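You operate a simulated robot arm through the tools that you are given. There is no shell and no other tool. Be economical: measure what you need, move in short steps, check, and stop when the job is done.

You run a simulated two-armed robot. Do the job below in one go: nothing can be reset, and whatever is moved stays where it is left.

## Task
Put the round brass block on the green table top away on the press bench top. Take the steel hub and put it on the paint table. Open the drawer of the green table, take the yellow bush and leave it in the inside of the goods table drawer, then shut the drawer. Take the orange brush on the green work table and put it away on the packing bench. Shut the collars drawer. Lift the lid of the white box open. Any order will do. Set down upright: round brass block, yellow bush.

The check looks at the end state, three seconds after you hand in, the way a careful person would. Anything else that was tipped, shoved, dropped, spilled or broken makes it a failure. A push-on lid holds only when it is set on centred and level and pressed home; a screw cap is set on level and turned clockwise until tight.

## Robot
Two 7-joint arms with two-finger parallel grippers on one trunk, on a base that drives. Base frame: it is fixed to the floor where the robot stands at the start and does not move with it; the origin is under the middle of the robot, x ahead of it, y to its left, z up; the surface under the hand at the start is at about z = 0.7. Lengths are in m, angles in rad, forces in N, time in s.
The left shoulder is at the start at [0.06, 0.189, 1.103], the right one opposite. With the tool pointing down near the work surface each hand reaches from about 0.1 to 0.64 m from the robot's upright axis, wherever it stands, measured 20 degrees to its own side. Places, roughly: collars drawer [-2.8, -3.4, 0.7]; drawer of the green table [0.4, -0.1, 0.6]; inside of the goods table drawer [0.5, -0.1, 0.6]; lid of the white box [-8.3, -2.1, 1.3]; orange brush (15x5x7 cm) [-1.5, -3.5, 0.9]; packing bench [0.4, 1.1, 0.7]; paint table [0.1, 3.3, 0.8]; press bench top [-3.3, -3.7, 0.9]; round brass block [0.5, 0, 0.75]; steel hub (11x11x6 cm) [0.3, 0.2, 0.7]; yellow bush (4x4x6 cm) [-1.6, -3.4, 0.8]. Payload 3.43 kg a hand.
The TCP of each hand is the grasp point between the finger pads, 0.03 m short of the fingertips. In the tool frame z runs along the fingers and y along their closing line. Largest opening 0.094 m; finger width 0.028, thickness 0.01; the body of the gripper, 0.05 by 0.096 m, starts 0.055 m behind the TCP.
Orientation is told as [roll, pitch, yaw] about the base's x, y, z axes, in that order, counted from this pose: with the fingers straight down and closing along the base's y, the tool's x points along the base's -x, its y along +y and its z along -z.

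## Interface
- The arms move only by the tool drive_tool. It takes "left_increments", "right_increments" or both (then of equal length, played together; a hand with none holds still); each is a list of rows, each a list of 6 numbers: the shift along the tool's x, y, z in units of 200 mm (1.0 is 200 mm), then the turn, a rotation vector about the tool's x, y, z in units of 45 degrees (1.0 is 45 degrees). In form: [[dx, dy, dz, wx, wy, wz], ...]. A call has 1 to 8 rows; each row is the pose to reach, as a shift and turn from the pose commanded when the call began, along the tool's axes at that moment. "left_gripper" and "right_gripper" are, for a hand that has rows, the closure in counts, from 0 (fully open) to 255 (shut), set as the call begins (left out, the last holds). A call with a number of a shift or a turn outside -1 to 1 is refused whole. A row lasts 0.2 s, in which the tool goes at most 0.05 m and 0.15 rad; a call with a longer step from one row to the next is refused whole, and so is a gripper value outside its range. A pose out of reach is approached as far as the arm can. The call stops where the force on the tool passes 40 N (or 10 N more than at its start, if that is more) or the arm is blocked; 0.2 s more then pass. The fingers move at their own pace (about 0.153 m/s each) and stop on an object; they squeeze with about 45 N. The grip force told is the motor's: it shows also when the fingers shut on nothing. Time passes only in rows, and 0.2 s behind the last, so rows that repeat a pose let the fingers close. The reply holds the time, the measured pose of the TCP, the force on the tool along the base axes, the opening and the grip force, in the units named above and with some noise, with the torque about the TCP (base axes, N m) and any sound that the robot's microphone picked up.
- Cameras (640 x 400 px; columns grow to the right, rows downward): "scene" is now at [-0.0063, 0.0169, 1.6281]; the picture's right is [0.29, -0.96, 0.00], its down [-0.89, -0.27, -0.36] and it looks along [0.35, 0.11, -0.93] (base axes); focal length 294 px, centre (320, 200). "left" rides on the left gripper at [0.076, -0.014, -0.102] in its tool frame; the picture's right is [0.18, 0.98, 0.00], its down [-0.75, 0.14, -0.64] and it looks along [-0.63, 0.12, 0.77] (tool axes); focal length 243 px, centre (320, 200). "right" rides on the right gripper at [0.076, 0.014, -0.102] in its tool frame; the picture's right is [-0.18, 0.98, 0.00], its down [-0.75, -0.14, -0.64] and it looks along [-0.63, -0.12, 0.77] (tool axes); focal length 243 px, centre (320, 200). There is no depth. A picture from a camera that has moved, and an enlarged one, comes with that camera's place and axes in the base frame and with its lens.
- snapshot(camera): a new picture of that camera. The clock stands still meanwhile.
- raise_lower(by): slides the trunk up (or, below 0, down) by that many m; the arms and the scene camera ride with it, the base frame stays. It gives what a move gives, with no picture.
- roll_base(legs): drives the robot by 1 to 6 legs, each [ahead, left, turn to the left] in m, m and rad, along the robot's own axes; the way and the turn of a leg run together, so that a leg with both is an arc; at most 1.5 m and 3.142 rad a leg. The arms and the cameras ride along, it lands a little off, and it stops where it bumps. It gives what a move gives.
- head_to(pan, tilt): turns the head with the scene camera to pan (to the left, within 1.501 rad either way) and tilt (down, from -0.506 to 1.204), counted from straight ahead of the robot. It gives what a move gives.
- zoom(camera, box): a new picture of the part [left, top, right, bottom] of that camera's present view, enlarged. The clock stands still meanwhile.
- job_done(): hands the job in; it is judged then, once.

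Work in short steps. Places have to be worked out from the pictures, the camera data and where the tool is seen: move nearer, look again, correct. Check each grasp and each placing, and mend what went wrong. You have 186 turns and 158 pictures in all, those below and enlarged ones among them. Open the grippers and draw the arms clear of the work before you hand the job in, unless the task says otherwise; then end with one line.

The tools are called after "Emit:" as name(argument=value, ...) on one line, values as JSON. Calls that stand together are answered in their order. drive_tool: Moves the arms, as the interface text tells. Its arguments: {"type":"object","properties":{"left_increments":{"type":"array","items":{"type":"array","items":{"type":"number"}}},"left_gripper":{"type":"number"},"right_increments":{"type":"array","items":{"type":"array","items":{"type":"number"}}},"right_gripper":{"type":"number"}},"required":[]} The other tools are called the same way: raise_lower (by) slides the trunk up or down; roll_base (legs) drives the base; head_to (pan, tilt) turns the head that bears the scene camera; snapshot (camera) takes a picture; zoom (camera, box) takes an enlarged picture of a part of a camera's view; job_done () hands the job in.

At the start:

```text
t: 0.0
left_ee_pos: [0.4361, 0.1656, 0.9889]
left_tool_rot: [0.0, 0.0, 0.001]
left_force: [0.6, 0.5, 0.6]
left_moment: [-0.04, -0.02, -0.01]
left_opening: 0.0937
left_finger_force: 0.1
right_ee_pos: [0.3063, -0.1687, 0.9911]
right_tool_rot: [0.001, 0.0, 0.002]
right_force: [1.3, 0.4, 0.1]
right_moment: [-0.01, 0.0, 0.0]
right_opening: 0.0939
right_finger_force: 0.0
trunk travel left (down, up): [-0.775, 0.215]
robot x, y, heading: [-0.0027, 0.0015, -0.001]
head pan, tilt: [0.295, 1.201]
```

scene: 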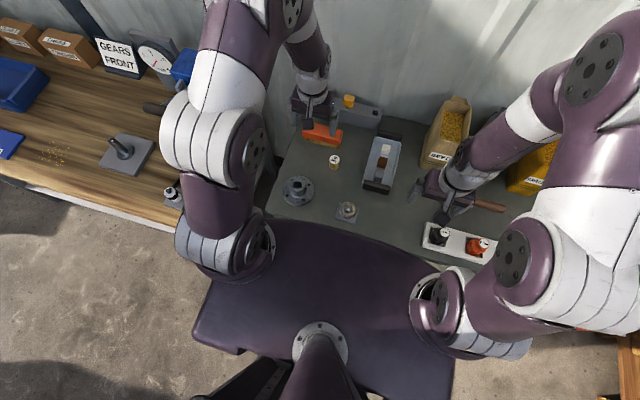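
right: 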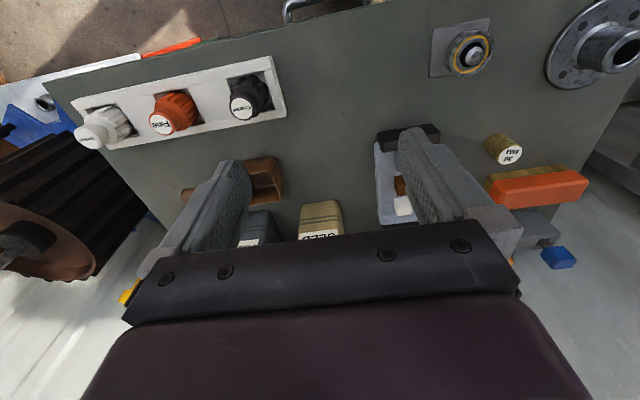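
left: 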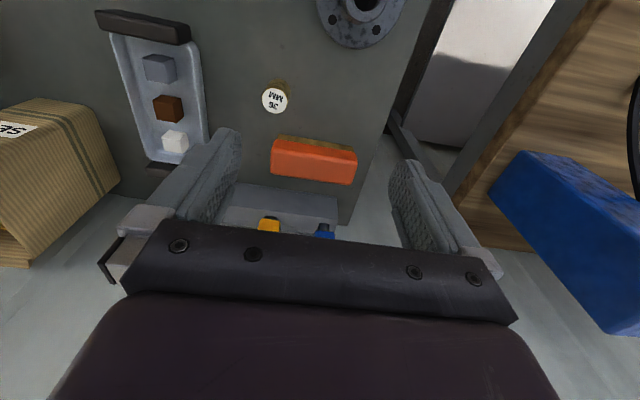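

The green table is ahead of me with a hub, a brass block and other items. I zoom in to identify them before planning.

Emit:
zoom(camera="scene", box=[260, 80, 420, 240])

Emit:
zoom(camera="left", box=[80, 0, 440, 225])

```text
2.50 times, centred on (340, 160) of scene
camera zoom: at [-0.0063, 0.0169, 1.6281], right [0.29, -0.96, 0.0], down [-0.89, -0.27, -0.36], along [0.35, 0.11, -0.93], focal length 735 px, centre (270, 300)
```

zoom: 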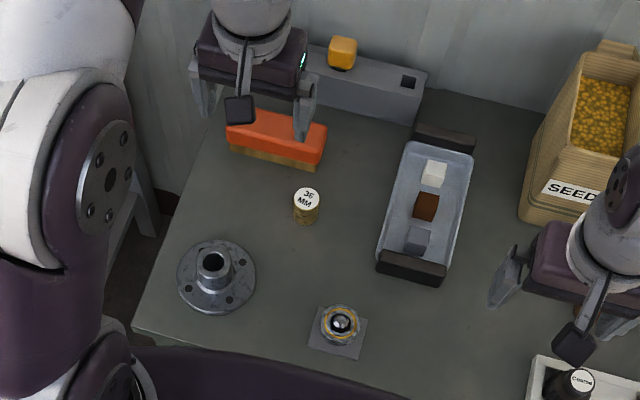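

```text
1.78 times, centred on (260, 112) of left
camera zoom: at [0.3589, 0.1522, 1.0924], right [-0.18, 0.98, 0.0], down [0.75, 0.14, 0.64], along [0.63, 0.12, -0.77], focal length 431 px, centre (427, 356)
```

zoom: 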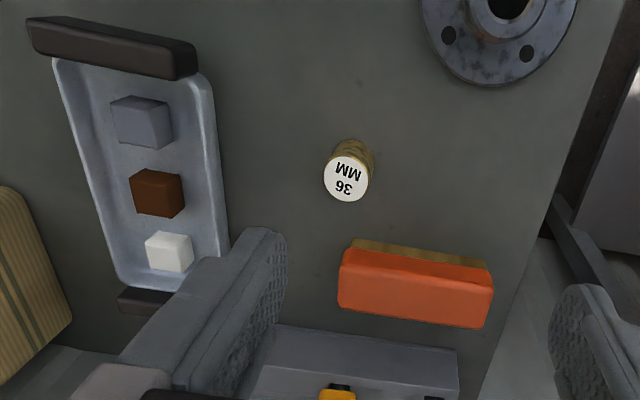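

The brass block is the one marked "36 MM", near [0.48, 0.115], and the hub axis is near [0.346, 0.204]. I move the left hand above the hub and look.

Emit:
drive_tool(left_increments=[[0.11, 0.05, 0.15, 0, 0, 0], [0.22, 0.1, 0.3, 0, 0, 0], [0.33, 0.15, 0.45, 0, 0, 0], [0.45, 0.19, 0.6, 0, 0, 0], [0.45, 0.19, 0.65, 0, 0, 0]], left_gripper=0)

Emit:
snapshot(camera="left")

Emit:
snapshot(camera="scene")

```text
t: 1.2
left_ee_pos: [0.3443, 0.2043, 0.8595]
left_tool_rot: [0.001, -0.001, 0.0]
left_force: [-0.8, 0.1, -0.1]
left_moment: [0.01, 0.02, -0.01]
left_opening: 0.0941
left_finger_force: 0.1
right_ee_pos: [0.3057, -0.1698, 0.991]
right_tool_rot: [-0.001, 0.001, -0.001]
right_force: [-0.4, -0.2, 0.5]
right_moment: [0.0, 0.01, 0.03]
right_opening: 0.0939
right_finger_force: 0.1
trunk travel left (down, up): [-0.775, 0.215]
robot x, y, heading: [0.0036, -0.0024, -0.001]
head pan, tilt: [0.295, 1.201]
```

```text
152 pictures are left
camera left: at [0.2688, 0.1895, 0.9628], right [-0.18, 0.98, 0.0], down [0.75, 0.14, 0.64], along [0.63, 0.12, -0.77], focal length 243 px, centre (320, 200)
```

left: 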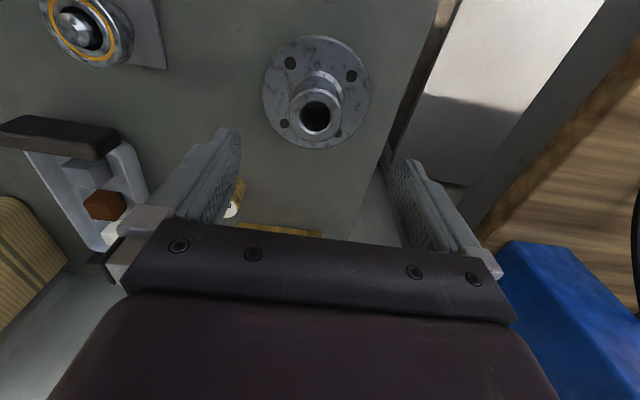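

```text
151 pictures are left
camera scene: at [-0.0061, 0.0166, 1.6281], right [0.29, -0.96, 0.0], down [-0.89, -0.27, -0.36], along [0.35, 0.11, -0.93], focal length 294 px, centre (320, 200)
```

scene: 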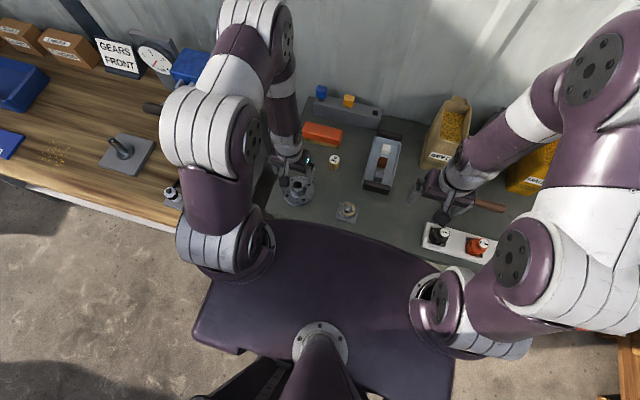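

The hub axis is within 3 mm of the hand. I descend to z ≈ 0.757 and close on the boss.

Emit:
drive_tool(left_increments=[[-0.01, -0.015, 0.2, 0, 0, 0], [-0.01, -0.015, 0.4, 0, 0, 0], [-0.01, -0.015, 0.52, 0, 0, 0]])

Emit:
snapshot(camera="left")

```text
t: 2.0
left_ee_pos: [0.3459, 0.2021, 0.7538]
left_tool_rot: [0.0, 0.0, 0.002]
left_force: [-0.3, -0.3, 0.0]
left_moment: [-0.01, 0.01, 0.05]
left_opening: 0.0939
left_finger_force: 0.1
right_ee_pos: [0.305, -0.169, 0.9909]
right_tool_rot: [0.0, 0.0, 0.001]
right_force: [-0.3, 0.3, -0.2]
right_moment: [-0.03, -0.01, -0.02]
right_opening: 0.0938
right_finger_force: 0.0
trunk travel left (down, up): [-0.775, 0.215]
robot x, y, heading: [-0.0027, 0.0005, 0.005]
head pan, tilt: [0.295, 1.201]
```

```text
150 pictures are left
camera left: at [0.2707, 0.1871, 0.8582], right [-0.18, 0.98, 0.0], down [0.75, 0.14, 0.64], along [0.63, 0.12, -0.77], focal length 243 px, centre (320, 200)
```

left: 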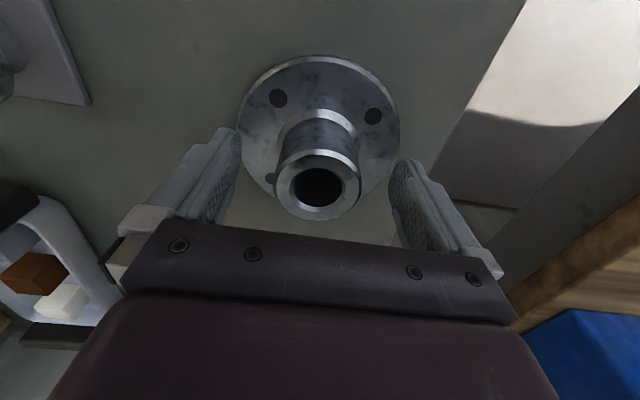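

The TCP is centred on the boss top. I go 8 mm lower and close the fingers.

Emit:
drive_tool(left_increments=[[0, 0, 0.04, 0, 0, 0]])

Emit:
drive_tool(left_increments=[[0, 0, 0, 0, 0, 0], [0, 0, 0, 0, 0, 0], [0, 0, 0, 0, 0, 0]], left_gripper=255)

Emit:
drive_tool(left_increments=[[0, 0, -0.1, 0, 0, 0], [0, 0, -0.3, 0, 0, 0], [0, 0, -0.5, 0, 0, 0], [0, 0, -0.7, 0, 0, 0]])

Emit:
snapshot(camera="left")

```text
t: 2.4
left_ee_pos: [0.347, 0.2013, 0.7471]
left_tool_rot: [-0.001, -0.001, 0.0]
left_force: [0.0, 0.2, -0.2]
left_moment: [0.01, 0.02, 0.0]
left_opening: 0.0941
left_finger_force: 0.0
right_ee_pos: [0.3056, -0.1686, 0.9909]
right_tool_rot: [0.0, -0.001, -0.001]
right_force: [0.6, 0.3, -0.8]
right_moment: [-0.02, 0.0, -0.04]
right_opening: 0.0942
right_finger_force: 0.1
trunk travel left (down, up): [-0.775, 0.215]
robot x, y, heading: [0.0007, 0.0017, -0.004]
head pan, tilt: [0.295, 1.201]
```

```text
t: 3.2
left_ee_pos: [0.3469, 0.2026, 0.7465]
left_tool_rot: [0.0, 0.0, 0.0]
left_force: [1.5, 0.3, 0.5]
left_moment: [-0.04, -0.22, -0.19]
left_opening: 0.0482
left_finger_force: 45.5
right_ee_pos: [0.3049, -0.1688, 0.9896]
right_tool_rot: [0.0, -0.001, -0.002]
right_force: [0.5, -0.3, -0.9]
right_moment: [0.02, 0.01, 0.01]
right_opening: 0.0939
right_finger_force: 0.1
trunk travel left (down, up): [-0.775, 0.215]
robot x, y, heading: [0.0052, -0.0009, 0.007]
head pan, tilt: [0.295, 1.201]
```

```text
t: 4.2
left_ee_pos: [0.3475, 0.2029, 0.8864]
left_tool_rot: [0.001, 0.001, 0.0]
left_force: [-0.2, 0.5, -9.4]
left_moment: [-0.02, -0.01, -0.02]
left_opening: 0.0483
left_finger_force: 44.8
right_ee_pos: [0.3057, -0.1699, 0.9903]
right_tool_rot: [-0.001, -0.001, 0.0]
right_force: [-0.2, -0.8, -0.3]
right_moment: [0.02, -0.01, -0.01]
right_opening: 0.0942
right_finger_force: 0.0
trunk travel left (down, up): [-0.775, 0.215]
robot x, y, heading: [0.0006, 0.0001, 0.004]
head pan, tilt: [0.295, 1.201]
```

```text
149 pictures are left
camera left: at [0.2719, 0.1881, 0.9905], right [-0.18, 0.98, 0.0], down [0.75, 0.14, 0.64], along [0.63, 0.12, -0.77], focal length 243 px, centre (320, 200)
```

left: 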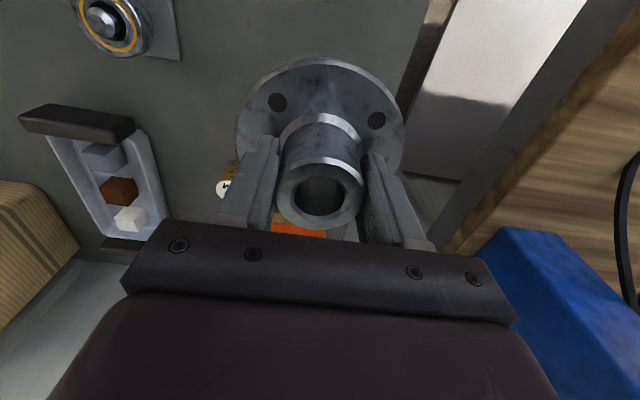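

The hub is held (9.4 N, about 1 kg). I draw the left hand aside and bring the right hand over the brass block.

Emit:
drive_tool(left_increments=[[0.1, 0.15, -0.1, 0, 0, 0], [0.2, 0.3, -0.2, 0, 0, 0], [0.3, 0.45, -0.3, 0, 0, 0], [0.35, 0.5, -0.4, 0, 0, 0]], right_increments=[[-0.1, 0.18, 0.0, 0, 0, 0], [-0.2, 0.36, 0.0, 0, 0, 0], [-0.3, 0.54, 0, 0, 0, 0], [-0.4, 0.72, 0, 0, 0, 0]])

Emit:
drive_tool(right_increments=[[-0.11, 0.16, 0.1, 0, 0, 0], [-0.22, 0.32, 0.2, 0, 0, 0], [-0.33, 0.48, 0.3, 0, 0, 0], [-0.43, 0.64, 0.4, 0, 0, 0], [-0.46, 0.7, 0.5, 0, 0, 0], [-0.46, 0.7, 0.6, 0, 0, 0]])

Emit:
snapshot(camera="right")

```text
t: 5.2
left_ee_pos: [0.2777, 0.3043, 0.9666]
left_tool_rot: [-0.002, 0.002, -0.002]
left_force: [0.1, 0.6, -10.0]
left_moment: [0.01, 0.01, 0.04]
left_opening: 0.0485
left_finger_force: 44.9
right_ee_pos: [0.3853, -0.0226, 0.9905]
right_tool_rot: [-0.002, 0.0, 0.0]
right_force: [0.2, -0.1, -0.1]
right_moment: [-0.02, 0.02, 0.02]
right_opening: 0.0941
right_finger_force: 0.0
trunk travel left (down, up): [-0.775, 0.215]
robot x, y, heading: [-0.0013, 0.0039, -0.008]
head pan, tilt: [0.295, 1.201]
```

```text
t: 6.6
left_ee_pos: [0.278, 0.3025, 0.9668]
left_tool_rot: [0.0, 0.002, 0.0]
left_force: [-0.2, 0.5, -11.2]
left_moment: [0.0, 0.01, 0.01]
left_opening: 0.0481
left_finger_force: 44.7
right_ee_pos: [0.4775, 0.1156, 0.8687]
right_tool_rot: [0.0, 0.001, 0.001]
right_force: [-0.8, 0.2, -0.1]
right_moment: [0.0, 0.02, -0.02]
right_opening: 0.0941
right_finger_force: 0.0
trunk travel left (down, up): [-0.775, 0.215]
robot x, y, heading: [-0.0004, 0.0029, -0.002]
head pan, tilt: [0.295, 1.201]
```

```text
148 pictures are left
camera right: at [0.4001, 0.1298, 0.9723], right [0.18, 0.98, 0.0], down [0.75, -0.14, 0.64], along [0.63, -0.12, -0.77], focal length 243 px, centre (320, 200)
```

right: 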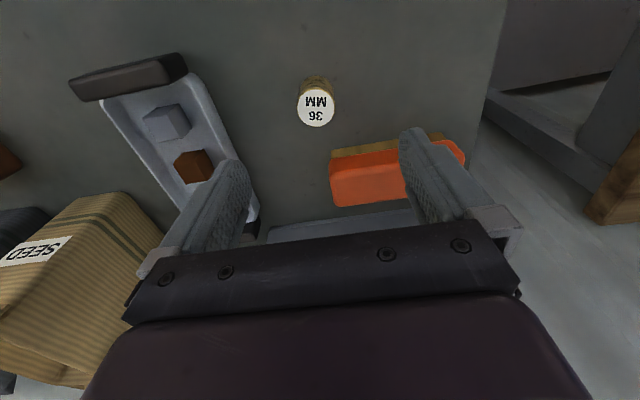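

The block is nearly centred beneath the hand, at about [0.476, 0.112]. I descend partway and check again.

Emit:
drive_tool(right_increments=[[0.005, -0.015, 0.2, 0, 0, 0], [0.005, -0.015, 0.4, 0, 0, 0], [0.005, -0.015, 0.54, 0, 0, 0]])

Emit:
snapshot(camera="right")

```text
t: 7.4
left_ee_pos: [0.2772, 0.3028, 0.9664]
left_tool_rot: [0.001, 0.001, 0.001]
left_force: [0.1, 0.1, -11.0]
left_moment: [0.0, 0.04, 0.0]
left_opening: 0.0484
left_finger_force: 45.2
right_ee_pos: [0.4765, 0.1137, 0.7615]
right_tool_rot: [0.0, 0.001, -0.002]
right_force: [0.0, -0.8, 0.7]
right_moment: [0.01, -0.02, 0.0]
right_opening: 0.0941
right_finger_force: 0.0
trunk travel left (down, up): [-0.775, 0.215]
robot x, y, heading: [0.0015, 0.001, 0.0]
head pan, tilt: [0.295, 1.201]
```

```text
147 pictures are left
camera right: at [0.3995, 0.1269, 0.8643], right [0.18, 0.98, 0.0], down [0.75, -0.14, 0.64], along [0.63, -0.12, -0.77], focal length 243 px, centre (320, 200)
```

right: 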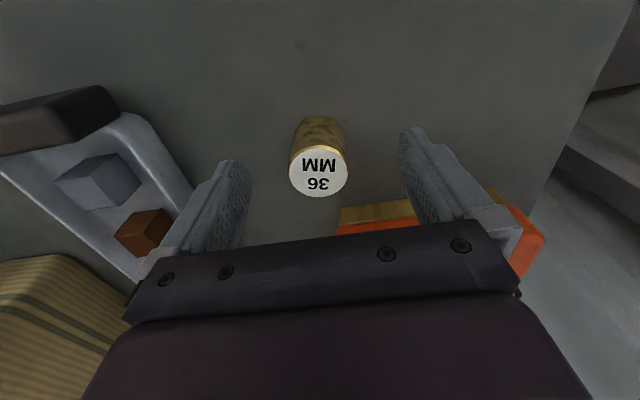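

Centred to within 2 to 4 mm. I lower to z ≈ 0.728 and grip.

Emit:
drive_tool(right_increments=[[-0.015, -0.01, 0.1, 0, 0, 0], [-0.015, -0.01, 0.165, 0, 0, 0]])

Emit:
drive_tool(right_increments=[[0, 0, 0, 0, 0, 0], [0, 0, 0, 0, 0, 0], [0, 0, 0, 0, 0, 0]], right_gripper=255)

Emit:
drive_tool(right_increments=[[0, 0, -0.1, 0, 0, 0], [0, 0, -0.3, 0, 0, 0], [0, 0, -0.5, 0, 0, 0], [0, 0, -0.7, 0, 0, 0]])

Emit:
snapshot(camera="right")

```text
t: 8.0
left_ee_pos: [0.277, 0.3034, 0.9669]
left_tool_rot: [0.0, 0.0, 0.0]
left_force: [-0.4, 0.1, -11.1]
left_moment: [0.04, 0.02, 0.03]
left_opening: 0.0483
left_finger_force: 44.6
right_ee_pos: [0.4811, 0.1107, 0.7294]
right_tool_rot: [0.002, -0.004, 0.0]
right_force: [2.4, 1.2, 5.6]
right_moment: [-0.26, 0.01, 0.15]
right_opening: 0.0937
right_finger_force: 0.1
trunk travel left (down, up): [-0.775, 0.215]
robot x, y, heading: [0.0016, 0.0007, -0.002]
head pan, tilt: [0.295, 1.201]
```

```text
t: 8.8
left_ee_pos: [0.2776, 0.3023, 0.9674]
left_tool_rot: [-0.001, 0.001, 0.001]
left_force: [-0.7, -0.4, -10.7]
left_moment: [0.01, 0.0, -0.01]
left_opening: 0.0482
left_finger_force: 45.2
right_ee_pos: [0.4811, 0.1101, 0.7299]
right_tool_rot: [0.002, -0.001, 0.001]
right_force: [5.6, -0.8, 14.9]
right_moment: [-0.33, -0.04, 0.06]
right_opening: 0.035
right_finger_force: 45.3
trunk travel left (down, up): [-0.775, 0.215]
robot x, y, heading: [-0.0014, -0.0009, -0.002]
head pan, tilt: [0.295, 1.201]
```

```text
t: 9.8
left_ee_pos: [0.2773, 0.3027, 0.9672]
left_tool_rot: [0.0, 0.001, 0.001]
left_force: [0.0, -0.5, -11.1]
left_moment: [0.04, 0.0, -0.01]
left_opening: 0.0479
left_finger_force: 44.5
right_ee_pos: [0.4793, 0.1105, 0.8698]
right_tool_rot: [-0.003, 0.003, -0.001]
right_force: [-0.8, -0.3, -0.2]
right_moment: [-0.03, 0.0, -0.04]
right_opening: 0.035
right_finger_force: 44.8
trunk travel left (down, up): [-0.775, 0.215]
robot x, y, heading: [-0.0027, -0.0001, -0.0]
head pan, tilt: [0.295, 1.201]
```

```text
146 pictures are left
camera right: at [0.4017, 0.1245, 0.9729], right [0.18, 0.98, 0.0], down [0.75, -0.14, 0.64], along [0.63, -0.12, -0.77], focal length 243 px, centre (320, 200)
```

right: 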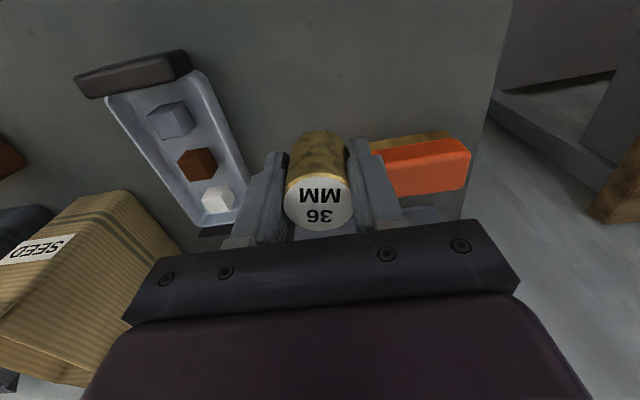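

The block is held and lifted cleanly (table top at about z 0.70). I retract the right hand toward the robot and look round with the head.

Emit:
drive_tool(right_increments=[[0.15, -0.15, -0.1, 0, 0, 0], [0.3, -0.3, -0.2, 0, 0, 0], [0.45, -0.45, -0.3, 0, 0, 0], [0.6, -0.6, -0.4, 0, 0, 0], [0.75, -0.75, -0.5, 0, 0, 0], [0.9, -0.9, -0.6, 0, 0, 0], [0.95, -1.0, -0.6, 0, 0, 0]])

Emit:
head_to(pan=1.3, tilt=0.35)

Emit:
snapshot(camera="scene")

Emit:
head_to(pan=-1.4, tilt=0.35)

Emit:
snapshot(camera="scene")

```text
t: 11.4
left_ee_pos: [0.2781, 0.303, 0.9665]
left_tool_rot: [-0.001, 0.002, 0.001]
left_force: [0.1, -0.2, -10.9]
left_moment: [-0.01, 0.04, 0.02]
left_opening: 0.0482
left_finger_force: 44.8
right_ee_pos: [0.2913, -0.0902, 0.9891]
right_tool_rot: [0.0, 0.003, 0.0]
right_force: [0.0, 0.3, -1.6]
right_moment: [0.0, -0.01, 0.01]
right_opening: 0.0348
right_finger_force: 45.2
trunk travel left (down, up): [-0.775, 0.215]
robot x, y, heading: [-0.002, 0.0006, -0.005]
head pan, tilt: [0.295, 1.201]
```

```text
t: 12.7
left_ee_pos: [0.2785, 0.3031, 0.9669]
left_tool_rot: [0.0, 0.0, -0.001]
left_force: [-0.1, -0.8, -10.4]
left_moment: [0.03, 0.02, 0.0]
left_opening: 0.0478
left_finger_force: 45.2
right_ee_pos: [0.2916, -0.0886, 0.9891]
right_tool_rot: [0.0, 0.002, -0.001]
right_force: [-0.1, 0.8, -1.4]
right_moment: [-0.06, 0.0, 0.01]
right_opening: 0.035
right_finger_force: 44.8
trunk travel left (down, up): [-0.775, 0.215]
robot x, y, heading: [0.0047, -0.0003, 0.007]
head pan, tilt: [1.3, 0.351]
```

```text
145 pictures are left
camera scene: at [-0.0339, 0.0914, 1.6953], right [0.96, -0.27, 0.0], down [-0.09, -0.33, -0.94], along [0.25, 0.9, -0.35], focal length 294 px, centre (320, 200)
```

scene: 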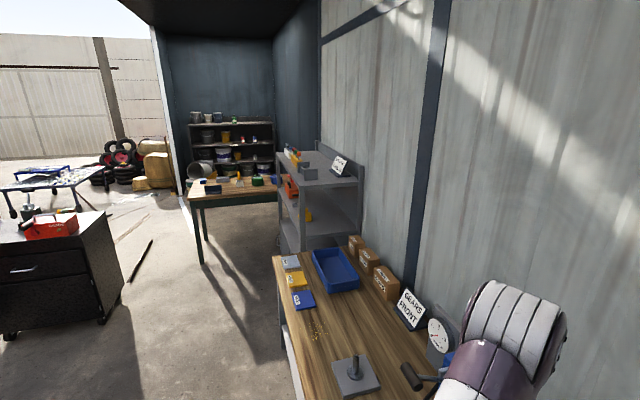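

```text
t: 15.1
left_ee_pos: [0.2781, 0.3026, 0.9674]
left_tool_rot: [0.0, 0.0, 0.0]
left_force: [0.0, -0.2, -10.4]
left_moment: [0.02, 0.01, -0.01]
left_opening: 0.0481
left_finger_force: 45.0
right_ee_pos: [0.2904, -0.0884, 0.9893]
right_tool_rot: [0.001, 0.0, 0.001]
right_force: [-0.7, 0.5, -1.6]
right_moment: [-0.04, 0.01, -0.02]
right_opening: 0.0348
right_finger_force: 45.1
trunk travel left (down, up): [-0.775, 0.215]
robot x, y, heading: [0.0042, -0.0019, -0.001]
head pan, tilt: [-1.4, 0.351]
```

```text
144 pictures are left
camera scene: at [-0.043, -0.0901, 1.6955], right [-0.99, -0.17, 0.0], down [-0.06, 0.34, -0.94], along [0.16, -0.93, -0.34], focal length 294 px, centre (320, 200)
```

scene: 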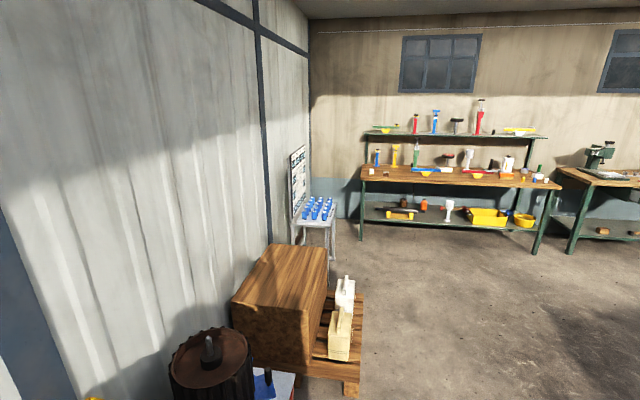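

The paint table is at roughly x −0.5…0.3 with its front edge at y ≈ 2.75, and the lane at x ≈ −0.5 is clear. I back off, turn left and drive toward it.

Emit:
roll_base(legs=[[-0.5, 0, 0], [0, 0, 1.571], [1.4, 0, 0]])

Emit:
head_to(pan=0, tilt=0.6)

Emit:
snapshot(camera="scene")

```text
t: 28.4
left_ee_pos: [-0.8045, 1.6673, 0.9664]
left_tool_rot: [0.001, -0.001, 1.57]
left_force: [0.1, 1.0, -12.2]
left_moment: [-0.01, 0.0, -0.01]
left_opening: 0.0477
left_finger_force: 45.3
right_ee_pos: [-0.4113, 1.6806, 0.9889]
right_tool_rot: [0.0, 0.0, 1.57]
right_force: [-0.2, 0.0, -1.8]
right_moment: [0.0, 0.0, 0.05]
right_opening: 0.0347
right_finger_force: 45.5
trunk travel left (down, up): [-0.775, 0.215]
robot x, y, heading: [-0.5, 1.3901, 1.575]
head pan, tilt: [-1.4, 0.351]
```

```text
t: 29.9
left_ee_pos: [-0.8051, 1.6678, 0.9664]
left_tool_rot: [0.0, 0.0, 1.568]
left_force: [0.4, -0.4, -10.5]
left_moment: [-0.03, -0.03, 0.02]
left_opening: 0.0479
left_finger_force: 44.7
right_ee_pos: [-0.4117, 1.6803, 0.9889]
right_tool_rot: [0.001, 0.0, 1.569]
right_force: [-0.2, -0.2, -1.2]
right_moment: [-0.01, -0.03, -0.02]
right_opening: 0.0348
right_finger_force: 44.4
trunk travel left (down, up): [-0.775, 0.215]
robot x, y, heading: [-0.5003, 1.3889, 1.573]
head pan, tilt: [0.0, 0.6]
```

```text
143 pictures are left
camera scene: at [-0.5026, 1.419, 1.6727], right [1.0, 0.0, 0.0], down [0.0, -0.57, -0.82], along [0.0, 0.82, -0.57], focal length 294 px, centre (320, 200)
```

scene: 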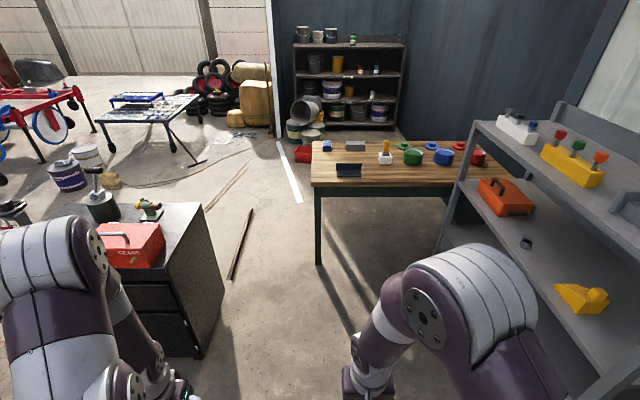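

The table front edge is at y ≈ 2.81 and a grey shelf stands to its right. I zoom in to find a free spot.

Emit:
zoom(camera="scene", box=[280, 90, 520, 240])

Emit:
head_to(pan=-0.7, tilt=0.7)

Emit:
snapshot(camera="scene")

```text
2.67 times, centred on (400, 165) of scene
camera zoom: at [-0.5026, 1.419, 1.6727], right [1.0, 0.0, 0.0], down [0.0, -0.57, -0.82], along [0.0, 0.82, -0.57], focal length 784 px, centre (107, 293)
```

zoom: 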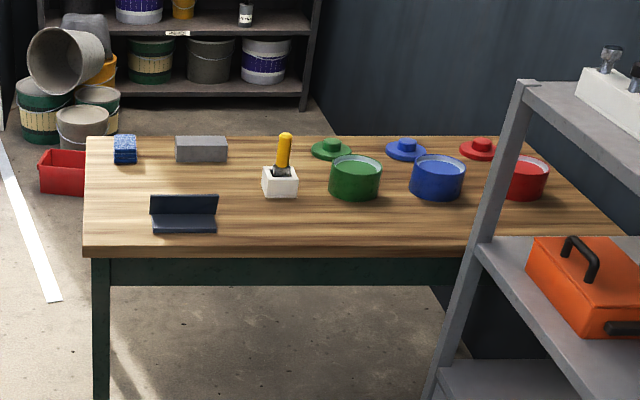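

```text
t: 31.0
left_ee_pos: [-0.8039, 1.6671, 0.9657]
left_tool_rot: [-0.002, 0.002, 1.57]
left_force: [0.4, -1.3, -10.3]
left_moment: [0.01, 0.0, -0.01]
left_opening: 0.0477
left_finger_force: 45.2
right_ee_pos: [-0.4122, 1.6793, 0.9886]
right_tool_rot: [0.0, -0.001, 1.568]
right_force: [-0.1, -0.2, -1.6]
right_moment: [0.01, 0.03, 0.02]
right_opening: 0.0347
right_finger_force: 44.7
trunk travel left (down, up): [-0.775, 0.215]
robot x, y, heading: [-0.4992, 1.3855, 1.568]
head pan, tilt: [-0.7, 0.7]
```

```text
141 pictures are left
camera scene: at [-0.4481, 1.3956, 1.6641], right [0.76, -0.65, 0.0], down [-0.41, -0.49, -0.76], along [0.49, 0.58, -0.64], focal length 294 px, centre (320, 200)
```

scene: 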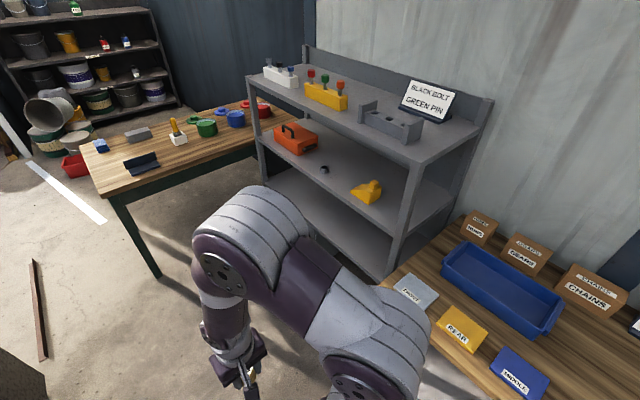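

The grey shelf front is at about x 0.5, so standing at (−0.22, 2.4) is clear. The free spot for the hub is near [−0.13, 2.94], so I drive there.

Emit:
roll_base(legs=[[0.55, 0, 0], [0, -0.28, 0], [0.47, 0, 0]])

Emit:
head_to(pan=0, tilt=0.9)

Emit:
snapshot(camera="scene")

```text
t: 38.1
left_ee_pos: [-0.5205, 2.6842, 0.966]
left_tool_rot: [-0.001, 0.001, 1.569]
left_force: [0.3, -0.4, -9.8]
left_moment: [0.03, -0.02, 0.02]
left_opening: 0.0479
left_finger_force: 44.6
right_ee_pos: [-0.1285, 2.6975, 0.9892]
right_tool_rot: [-0.001, -0.001, 1.569]
right_force: [0.2, 0.2, -0.8]
right_moment: [-0.02, 0.03, -0.01]
right_opening: 0.0349
right_finger_force: 45.2
trunk travel left (down, up): [-0.775, 0.215]
robot x, y, heading: [-0.2167, 2.4078, 1.569]
head pan, tilt: [-0.7, 0.7]
```

```text
t: 39.2
left_ee_pos: [-0.5206, 2.6841, 0.966]
left_tool_rot: [-0.001, 0.001, 1.568]
left_force: [0.2, 0.5, -10.7]
left_moment: [0.0, 0.03, 0.0]
left_opening: 0.0476
left_finger_force: 45.3
right_ee_pos: [-0.1277, 2.6972, 0.9892]
right_tool_rot: [0.0, -0.001, 1.569]
right_force: [0.7, -0.6, -1.7]
right_moment: [0.01, 0.02, 0.02]
right_opening: 0.0346
right_finger_force: 45.0
trunk travel left (down, up): [-0.775, 0.215]
robot x, y, heading: [-0.2189, 2.4063, 1.572]
head pan, tilt: [0.0, 0.901]
```

```text
140 pictures are left
camera scene: at [-0.2197, 2.4236, 1.6479], right [1.0, 0.0, 0.0], down [0.0, -0.78, -0.62], along [0.0, 0.62, -0.78], focal length 294 px, centre (320, 200)
```

scene: 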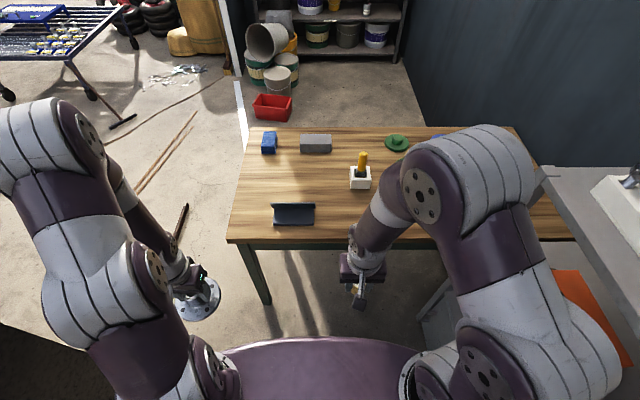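

Combining views, the table top is nearer z ≈ 0.70 and its edge is at y ≈ 2.97. I drive 0.2 m further ahead.

Emit:
roll_base(legs=[[0.2, 0, 0]])

Emit:
snapshot(camera="scene")

Emit:
snapshot(camera="right")

```text
t: 40.8
left_ee_pos: [-0.5207, 2.8821, 0.9661]
left_tool_rot: [-0.001, 0.001, 1.57]
left_force: [-0.3, 0.4, -10.2]
left_moment: [-0.04, 0.0, 0.02]
left_opening: 0.0476
left_finger_force: 44.8
right_ee_pos: [-0.1274, 2.895, 0.9889]
right_tool_rot: [0.0, 0.0, 1.569]
right_force: [0.1, 0.2, -1.4]
right_moment: [-0.03, -0.01, 0.03]
right_opening: 0.0347
right_finger_force: 45.4
trunk travel left (down, up): [-0.775, 0.215]
robot x, y, heading: [-0.2195, 2.602, 1.564]
head pan, tilt: [0.0, 0.901]
```

```text
139 pictures are left
camera scene: at [-0.2195, 2.6215, 1.6479], right [1.0, 0.0, 0.0], down [0.0, -0.78, -0.62], along [0.0, 0.62, -0.78], focal length 294 px, centre (320, 200)
```

scene: 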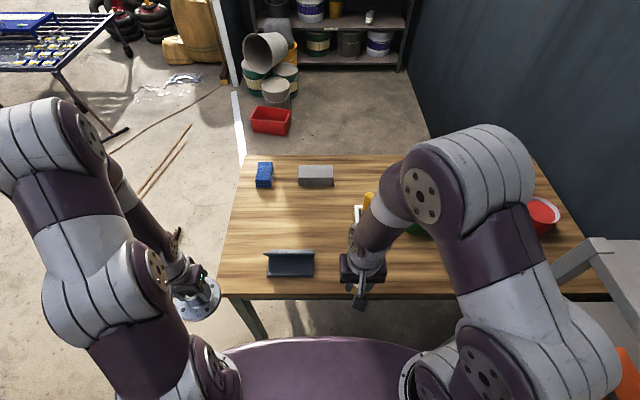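

```text
138 pictures are left
camera right: at [-0.145, 2.8196, 1.0923], right [-0.98, 0.18, 0.0], down [0.14, 0.75, 0.64], along [0.12, 0.63, -0.77], focal length 243 px, centre (320, 200)
```

right: 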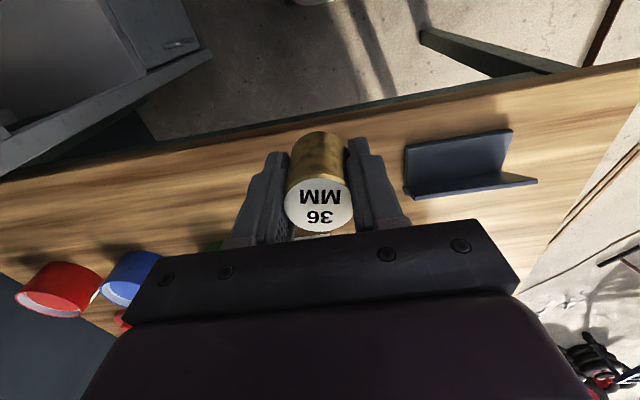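

Stereo from the two standpoints gives table z ≈ 0.79, edge y ≈ 2.935 and hub spot [−0.13, 3.03]. I move the right hand aside and bring the left hand across.

Emit:
drive_tool(right_increments=[[0.05, -0.2, -0.05, 0, 0, 0], [0.1, -0.4, -0.1, 0, 0, 0], [0.15, -0.6, -0.15, 0, 0, 0], [0.2, -0.8, -0.2, 0, 0, 0], [0.2, -0.95, -0.2, 0, 0, 0]])

Emit:
drive_tool(left_increments=[[-0.09, -0.2, 0, 0, 0, 0], [-0.18, -0.4, 0, 0, 0, 0], [-0.27, -0.6, 0, 0, 0, 0], [-0.36, -0.8, 0, 0, 0, 0], [-0.44, -0.97, 0, 0, 0, 0]])

Emit:
drive_tool(left_increments=[[-0.07, -0.2, 0, 0, 0, 0], [-0.14, -0.4, 0, 0, 0, 0], [-0.21, -0.6, 0, 0, 0, 0], [-0.26, -0.8, 0, 0, 0, 0], [-0.3, -0.98, 0.0, 0, 0, 0], [-0.3, -0.98, 0.2, 0, 0, 0]])

Emit:
snapshot(camera="left")

Emit:
snapshot(camera="scene")

```text
t: 42.0
left_ee_pos: [-0.5198, 2.8825, 0.9666]
left_tool_rot: [0.001, 0.002, 1.569]
left_force: [-0.5, 0.1, -11.1]
left_moment: [0.01, -0.01, 0.03]
left_opening: 0.0473
left_finger_force: 44.3
right_ee_pos: [0.0617, 2.855, 1.0287]
right_tool_rot: [-0.001, 0.002, 1.572]
right_force: [0.0, 0.1, -1.2]
right_moment: [-0.02, 0.0, -0.01]
right_opening: 0.0345
right_finger_force: 45.2
trunk travel left (down, up): [-0.775, 0.215]
robot x, y, heading: [-0.2192, 2.6066, 1.569]
head pan, tilt: [0.0, 0.901]
```

```text
t: 43.2
left_ee_pos: [-0.3261, 2.97, 0.9658]
left_tool_rot: [0.002, 0.002, 1.573]
left_force: [0.2, -0.3, -11.4]
left_moment: [0.01, 0.0, 0.02]
left_opening: 0.0476
left_finger_force: 44.8
right_ee_pos: [0.0624, 2.8543, 1.0289]
right_tool_rot: [-0.002, 0.002, 1.57]
right_force: [0.0, -0.5, -1.4]
right_moment: [0.02, 0.02, 0.03]
right_opening: 0.0349
right_finger_force: 45.2
trunk travel left (down, up): [-0.775, 0.215]
robot x, y, heading: [-0.2203, 2.6009, 1.563]
head pan, tilt: [0.0, 0.901]
```

```text
t: 44.6
left_ee_pos: [-0.1284, 3.032, 0.9266]
left_tool_rot: [-0.002, 0.001, 1.568]
left_force: [0.7, 1.4, -10.6]
left_moment: [-0.04, 0.02, 0.0]
left_opening: 0.0477
left_finger_force: 45.5
right_ee_pos: [0.062, 2.8569, 1.0284]
right_tool_rot: [0.001, 0.001, 1.571]
right_force: [0.2, 0.4, -1.9]
right_moment: [0.02, -0.02, 0.01]
right_opening: 0.0351
right_finger_force: 44.7
trunk travel left (down, up): [-0.775, 0.215]
robot x, y, heading: [-0.2182, 2.6064, 1.568]
head pan, tilt: [0.0, 0.901]
```

```text
137 pictures are left
camera left: at [-0.1152, 2.955, 1.0302], right [-0.98, -0.18, 0.0], down [-0.14, 0.76, 0.64], along [-0.12, 0.63, -0.77], focal length 243 px, centre (320, 200)
```

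left: 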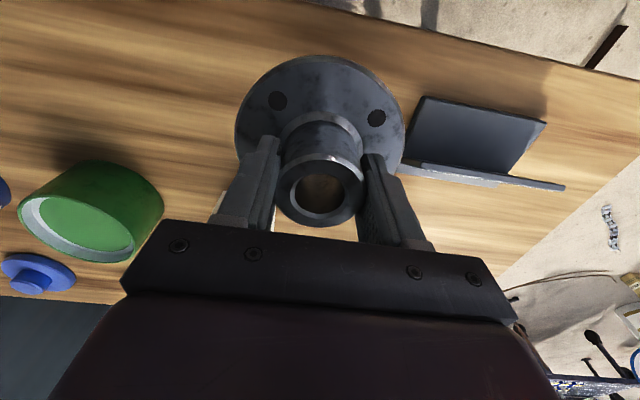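

```text
136 pictures are left
camera scene: at [-0.2186, 2.624, 1.6479], right [1.0, 0.0, 0.0], down [0.0, -0.78, -0.62], along [0.0, 0.62, -0.78], focal length 294 px, centre (320, 200)
```

scene: 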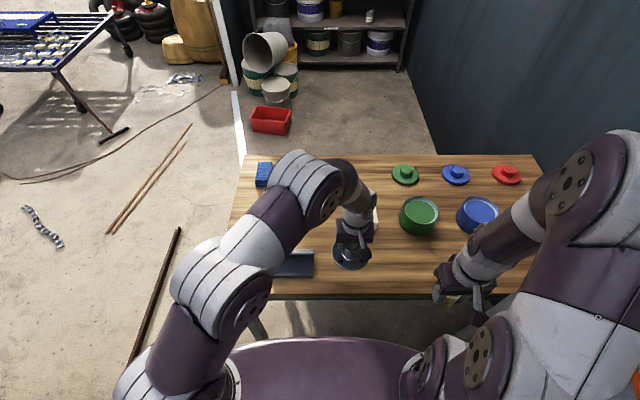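

There is about 5 cm of clearance all round. I lower the hub gently.

Emit:
drive_tool(left_increments=[[0, -0.06, 0.15, 0, 0, 0], [0, -0.06, 0.3, 0, 0, 0], [0, -0.06, 0.34, 0, 0, 0], [0, -0.06, 0.37, 0, 0, 0], [0, -0.06, 0.39, 0, 0, 0]])

```text
t: 45.8
left_ee_pos: [-0.1184, 3.0307, 0.8483]
left_tool_rot: [0.001, 0.001, 1.57]
left_force: [0.2, 0.4, -10.6]
left_moment: [-0.04, -0.02, -0.03]
left_opening: 0.0476
left_finger_force: 45.1
right_ee_pos: [0.0621, 2.8551, 1.03]
right_tool_rot: [-0.001, 0.002, 1.568]
right_force: [0.0, -0.1, -1.7]
right_moment: [-0.07, 0.0, -0.01]
right_opening: 0.0348
right_finger_force: 45.0
trunk travel left (down, up): [-0.775, 0.215]
robot x, y, heading: [-0.2171, 2.6038, 1.571]
head pan, tilt: [0.0, 0.901]
```

No contact yet at 0.848, so I continue down in small steps.

Emit:
drive_tool(left_increments=[[0, 0, 0.015, 0, 0, 0], [0, 0, 0.03, 0, 0, 0], [0, 0, 0.045, 0, 0, 0]])

Emit:
snapshot(camera="left")

```text
t: 46.6
left_ee_pos: [-0.1173, 3.0315, 0.8395]
left_tool_rot: [-0.001, 0.002, 1.569]
left_force: [0.3, 0.3, -11.0]
left_moment: [-0.01, -0.01, -0.01]
left_opening: 0.0476
left_finger_force: 44.7
right_ee_pos: [0.0622, 2.8552, 1.0301]
right_tool_rot: [-0.001, 0.002, 1.568]
right_force: [0.5, 0.6, -2.5]
right_moment: [0.0, 0.0, 0.01]
right_opening: 0.0346
right_finger_force: 44.9
trunk travel left (down, up): [-0.775, 0.215]
robot x, y, heading: [-0.2176, 2.6055, 1.564]
head pan, tilt: [0.0, 0.901]
```

```text
135 pictures are left
camera left: at [-0.1037, 2.954, 0.9432], right [-0.98, -0.18, 0.0], down [-0.14, 0.76, 0.64], along [-0.12, 0.63, -0.77], focal length 243 px, centre (320, 200)
```

left: 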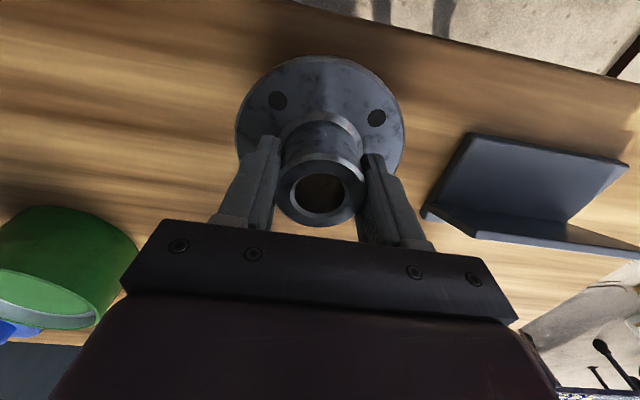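

Still free, and the shadow suggests a gap of one or two centimetres. I continue.

Emit:
drive_tool(left_increments=[[0, 0, 0.02, 0, 0, 0], [0, 0, 0.04, 0, 0, 0], [0, 0, 0.05, 0, 0, 0], [0, 0, 0.06, 0, 0, 0]])

Emit:
drive_tool(left_increments=[[0, 0, 0.015, 0, 0, 0], [0, 0, 0.03, 0, 0, 0], [0, 0, 0.045, 0, 0, 0]])

```text
t: 47.6
left_ee_pos: [-0.1179, 3.0305, 0.8278]
left_tool_rot: [-0.001, 0.001, 1.57]
left_force: [0.4, 0.3, -11.5]
left_moment: [-0.01, 0.04, -0.03]
left_opening: 0.0474
left_finger_force: 45.6
right_ee_pos: [0.062, 2.8546, 1.0294]
right_tool_rot: [-0.001, 0.003, 1.567]
right_force: [0.3, 0.1, -1.6]
right_moment: [0.0, 0.0, 0.02]
right_opening: 0.0349
right_finger_force: 45.0
trunk travel left (down, up): [-0.775, 0.215]
robot x, y, heading: [-0.2173, 2.602, 1.571]
head pan, tilt: [0.0, 0.901]
```

```text
t: 48.4
left_ee_pos: [-0.1182, 3.0309, 0.8176]
left_tool_rot: [0.001, 0.001, 1.569]
left_force: [-0.6, 1.2, -11.3]
left_moment: [-0.02, -0.02, 0.0]
left_opening: 0.0475
left_finger_force: 45.3
right_ee_pos: [0.0608, 2.8553, 1.0289]
right_tool_rot: [-0.001, 0.002, 1.57]
right_force: [0.2, 0.4, -1.1]
right_moment: [-0.01, -0.01, -0.02]
right_opening: 0.0346
right_finger_force: 44.8
trunk travel left (down, up): [-0.775, 0.215]
robot x, y, heading: [-0.2189, 2.6063, 1.562]
head pan, tilt: [0.0, 0.901]
```

Still free, so the top is lower (z ≈ 0.75), which puts the hub nearer the front edge. I shift 3 cm inward and continue down.

Emit:
drive_tool(left_increments=[[-0.15, 0, 0, 0, 0, 0], [-0.15, 0, 0.02, 0, 0, 0], [-0.15, 0, 0.035, 0, 0, 0], [-0.15, 0, 0.05, 0, 0, 0]])

Emit:
snapshot(camera="left")

Emit:
zoom(camera="scene", box=[260, 180, 500, 330])

```text
t: 49.4
left_ee_pos: [-0.1184, 3.0602, 0.8089]
left_tool_rot: [0.0, 0.002, 1.569]
left_force: [0.7, 0.3, -10.6]
left_moment: [-0.01, 0.0, -0.02]
left_opening: 0.0475
left_finger_force: 44.6
right_ee_pos: [0.0628, 2.856, 1.0283]
right_tool_rot: [0.0, 0.001, 1.57]
right_force: [-0.6, -0.2, -1.3]
right_moment: [0.0, 0.0, 0.0]
right_opening: 0.0347
right_finger_force: 45.1
trunk travel left (down, up): [-0.775, 0.215]
robot x, y, heading: [-0.2211, 2.6028, 1.566]
head pan, tilt: [0.0, 0.901]
```

```text
134 pictures are left
camera left: at [-0.1038, 2.9841, 0.9121], right [-0.98, -0.18, 0.0], down [-0.14, 0.76, 0.64], along [-0.12, 0.63, -0.77], focal length 243 px, centre (320, 200)
```

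left: 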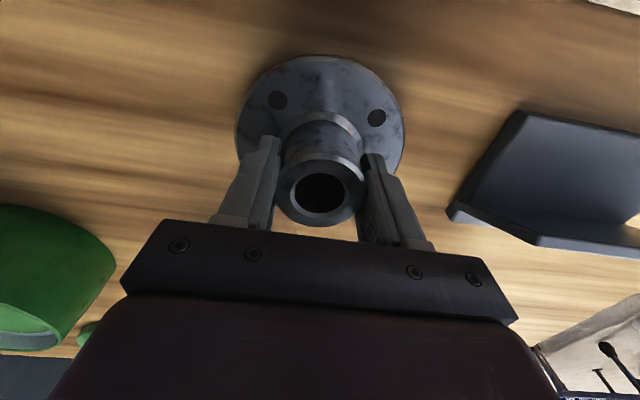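

```text
2.67 times, centred on (380, 255) of scene
camera zoom: at [-0.2181, 2.6231, 1.6479], right [1.0, 0.0, 0.0], down [0.0, -0.78, -0.62], along [0.0, 0.62, -0.78], focal length 784 px, centre (160, 53)
```

zoom: 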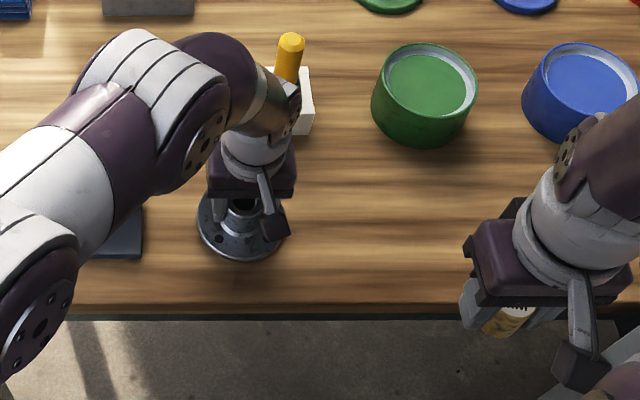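

The hub is still hovering slightly with clear surroundings. I continue lowering.

Emit:
drive_tool(left_increments=[[0, 0, 0.015, 0, 0, 0], [0, 0, 0.03, 0, 0, 0], [0, 0, 0.045, 0, 0, 0]])

Emit:
drive_tool(left_increments=[[0, 0, 0.015, 0, 0, 0], [0, 0, 0.03, 0, 0, 0], [0, 0, 0.04, 0, 0, 0]])

```text
t: 50.2
left_ee_pos: [-0.1176, 3.0597, 0.8004]
left_tool_rot: [0.0, 0.003, 1.568]
left_force: [0.2, -0.3, -10.8]
left_moment: [0.01, 0.0, 0.0]
left_opening: 0.0473
left_finger_force: 44.6
right_ee_pos: [0.0615, 2.8555, 1.0286]
right_tool_rot: [0.001, 0.001, 1.571]
right_force: [0.3, -0.7, -2.6]
right_moment: [0.01, 0.01, 0.01]
right_opening: 0.0347
right_finger_force: 44.8
trunk travel left (down, up): [-0.775, 0.215]
robot x, y, heading: [-0.2198, 2.6032, 1.57]
head pan, tilt: [0.0, 0.901]
```

```text
t: 51.1
left_ee_pos: [-0.118, 3.061, 0.7967]
left_tool_rot: [-0.004, -0.009, 1.57]
left_force: [-6.2, -7.1, 24.1]
left_moment: [-0.9, 1.07, 0.1]
left_opening: 0.0474
left_finger_force: 45.0
right_ee_pos: [0.0586, 2.8531, 1.031]
right_tool_rot: [0.002, -0.004, 1.571]
right_force: [0.4, -0.3, -1.3]
right_moment: [-0.02, 0.02, 0.02]
right_opening: 0.0349
right_finger_force: 45.1
trunk travel left (down, up): [-0.775, 0.215]
robot x, y, heading: [-0.2198, 2.603, 1.571]
head pan, tilt: [0.0, 0.901]
stopped in row 3 (left hand): the force on the tool passed its limit at 41 N (the readings are from after the stop); the commanded pose is now the measured one
```

Contact at TCP 0.797, so the table is at z ≈ 0.745. I ease up 2 mm, open, and retreat upward.

Emit:
drive_tool(left_increments=[[0, 0, -0.01, 0, 0, 0]])

Emit:
drive_tool(left_increments=[[0, 0, 0, 0, 0, 0], [0, 0, 0, 0, 0, 0], [0, 0, 0, 0, 0, 0]], left_gripper=0)

Emit:
drive_tool(left_increments=[[0, 0, -0.2, 0, 0, 0], [0, 0, -0.4, 0, 0, 0], [0, 0, -0.6, 0, 0, 0], [0, 0, -0.8, 0, 0, 0], [0, 0, -1.0, 0, 0, 0]])

Emit:
snapshot(camera="left")

```text
t: 51.5
left_ee_pos: [-0.1175, 3.0613, 0.7963]
left_tool_rot: [-0.004, -0.008, 1.569]
left_force: [-1.1, -2.3, -3.9]
left_moment: [-0.04, 0.07, 0.04]
left_opening: 0.0473
left_finger_force: 45.5
right_ee_pos: [0.0603, 2.8538, 1.03]
right_tool_rot: [0.0, -0.002, 1.572]
right_force: [-0.1, -0.2, -1.4]
right_moment: [0.01, 0.01, -0.03]
right_opening: 0.035
right_finger_force: 45.3
trunk travel left (down, up): [-0.775, 0.215]
robot x, y, heading: [-0.2198, 2.6025, 1.571]
head pan, tilt: [0.0, 0.901]
```

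```text
t: 52.3
left_ee_pos: [-0.1176, 3.0642, 0.7967]
left_tool_rot: [-0.007, -0.007, 1.568]
left_force: [0.6, 0.0, -0.9]
left_moment: [0.0, 0.04, -0.01]
left_opening: 0.0941
left_finger_force: 0.1
right_ee_pos: [0.0618, 2.855, 1.0294]
right_tool_rot: [0.0, 0.0, 1.57]
right_force: [-0.4, 0.1, -1.9]
right_moment: [-0.01, -0.04, -0.01]
right_opening: 0.0348
right_finger_force: 45.2
trunk travel left (down, up): [-0.775, 0.215]
robot x, y, heading: [-0.2194, 2.6051, 1.57]
head pan, tilt: [0.0, 0.901]
```

```text
t: 53.5
left_ee_pos: [-0.1175, 3.0619, 0.9967]
left_tool_rot: [-0.008, -0.009, 1.571]
left_force: [-0.3, -0.6, 0.3]
left_moment: [0.02, 0.01, 0.0]
left_opening: 0.0937
left_finger_force: 0.2
right_ee_pos: [0.0609, 2.8544, 1.0291]
right_tool_rot: [0.001, -0.001, 1.571]
right_force: [0.5, -0.9, -1.9]
right_moment: [-0.02, -0.01, 0.0]
right_opening: 0.0347
right_finger_force: 44.7
trunk travel left (down, up): [-0.775, 0.215]
robot x, y, heading: [-0.2163, 2.6033, 1.571]
head pan, tilt: [0.0, 0.901]
```

```text
132 pictures are left
camera left: at [-0.1044, 2.984, 1.1003], right [-0.98, -0.18, -0.01], down [-0.14, 0.75, 0.65], along [-0.11, 0.64, -0.76], focal length 243 px, centre (320, 200)
```

left: 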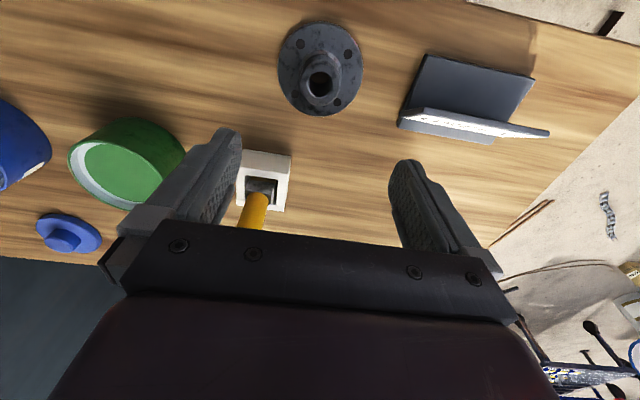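

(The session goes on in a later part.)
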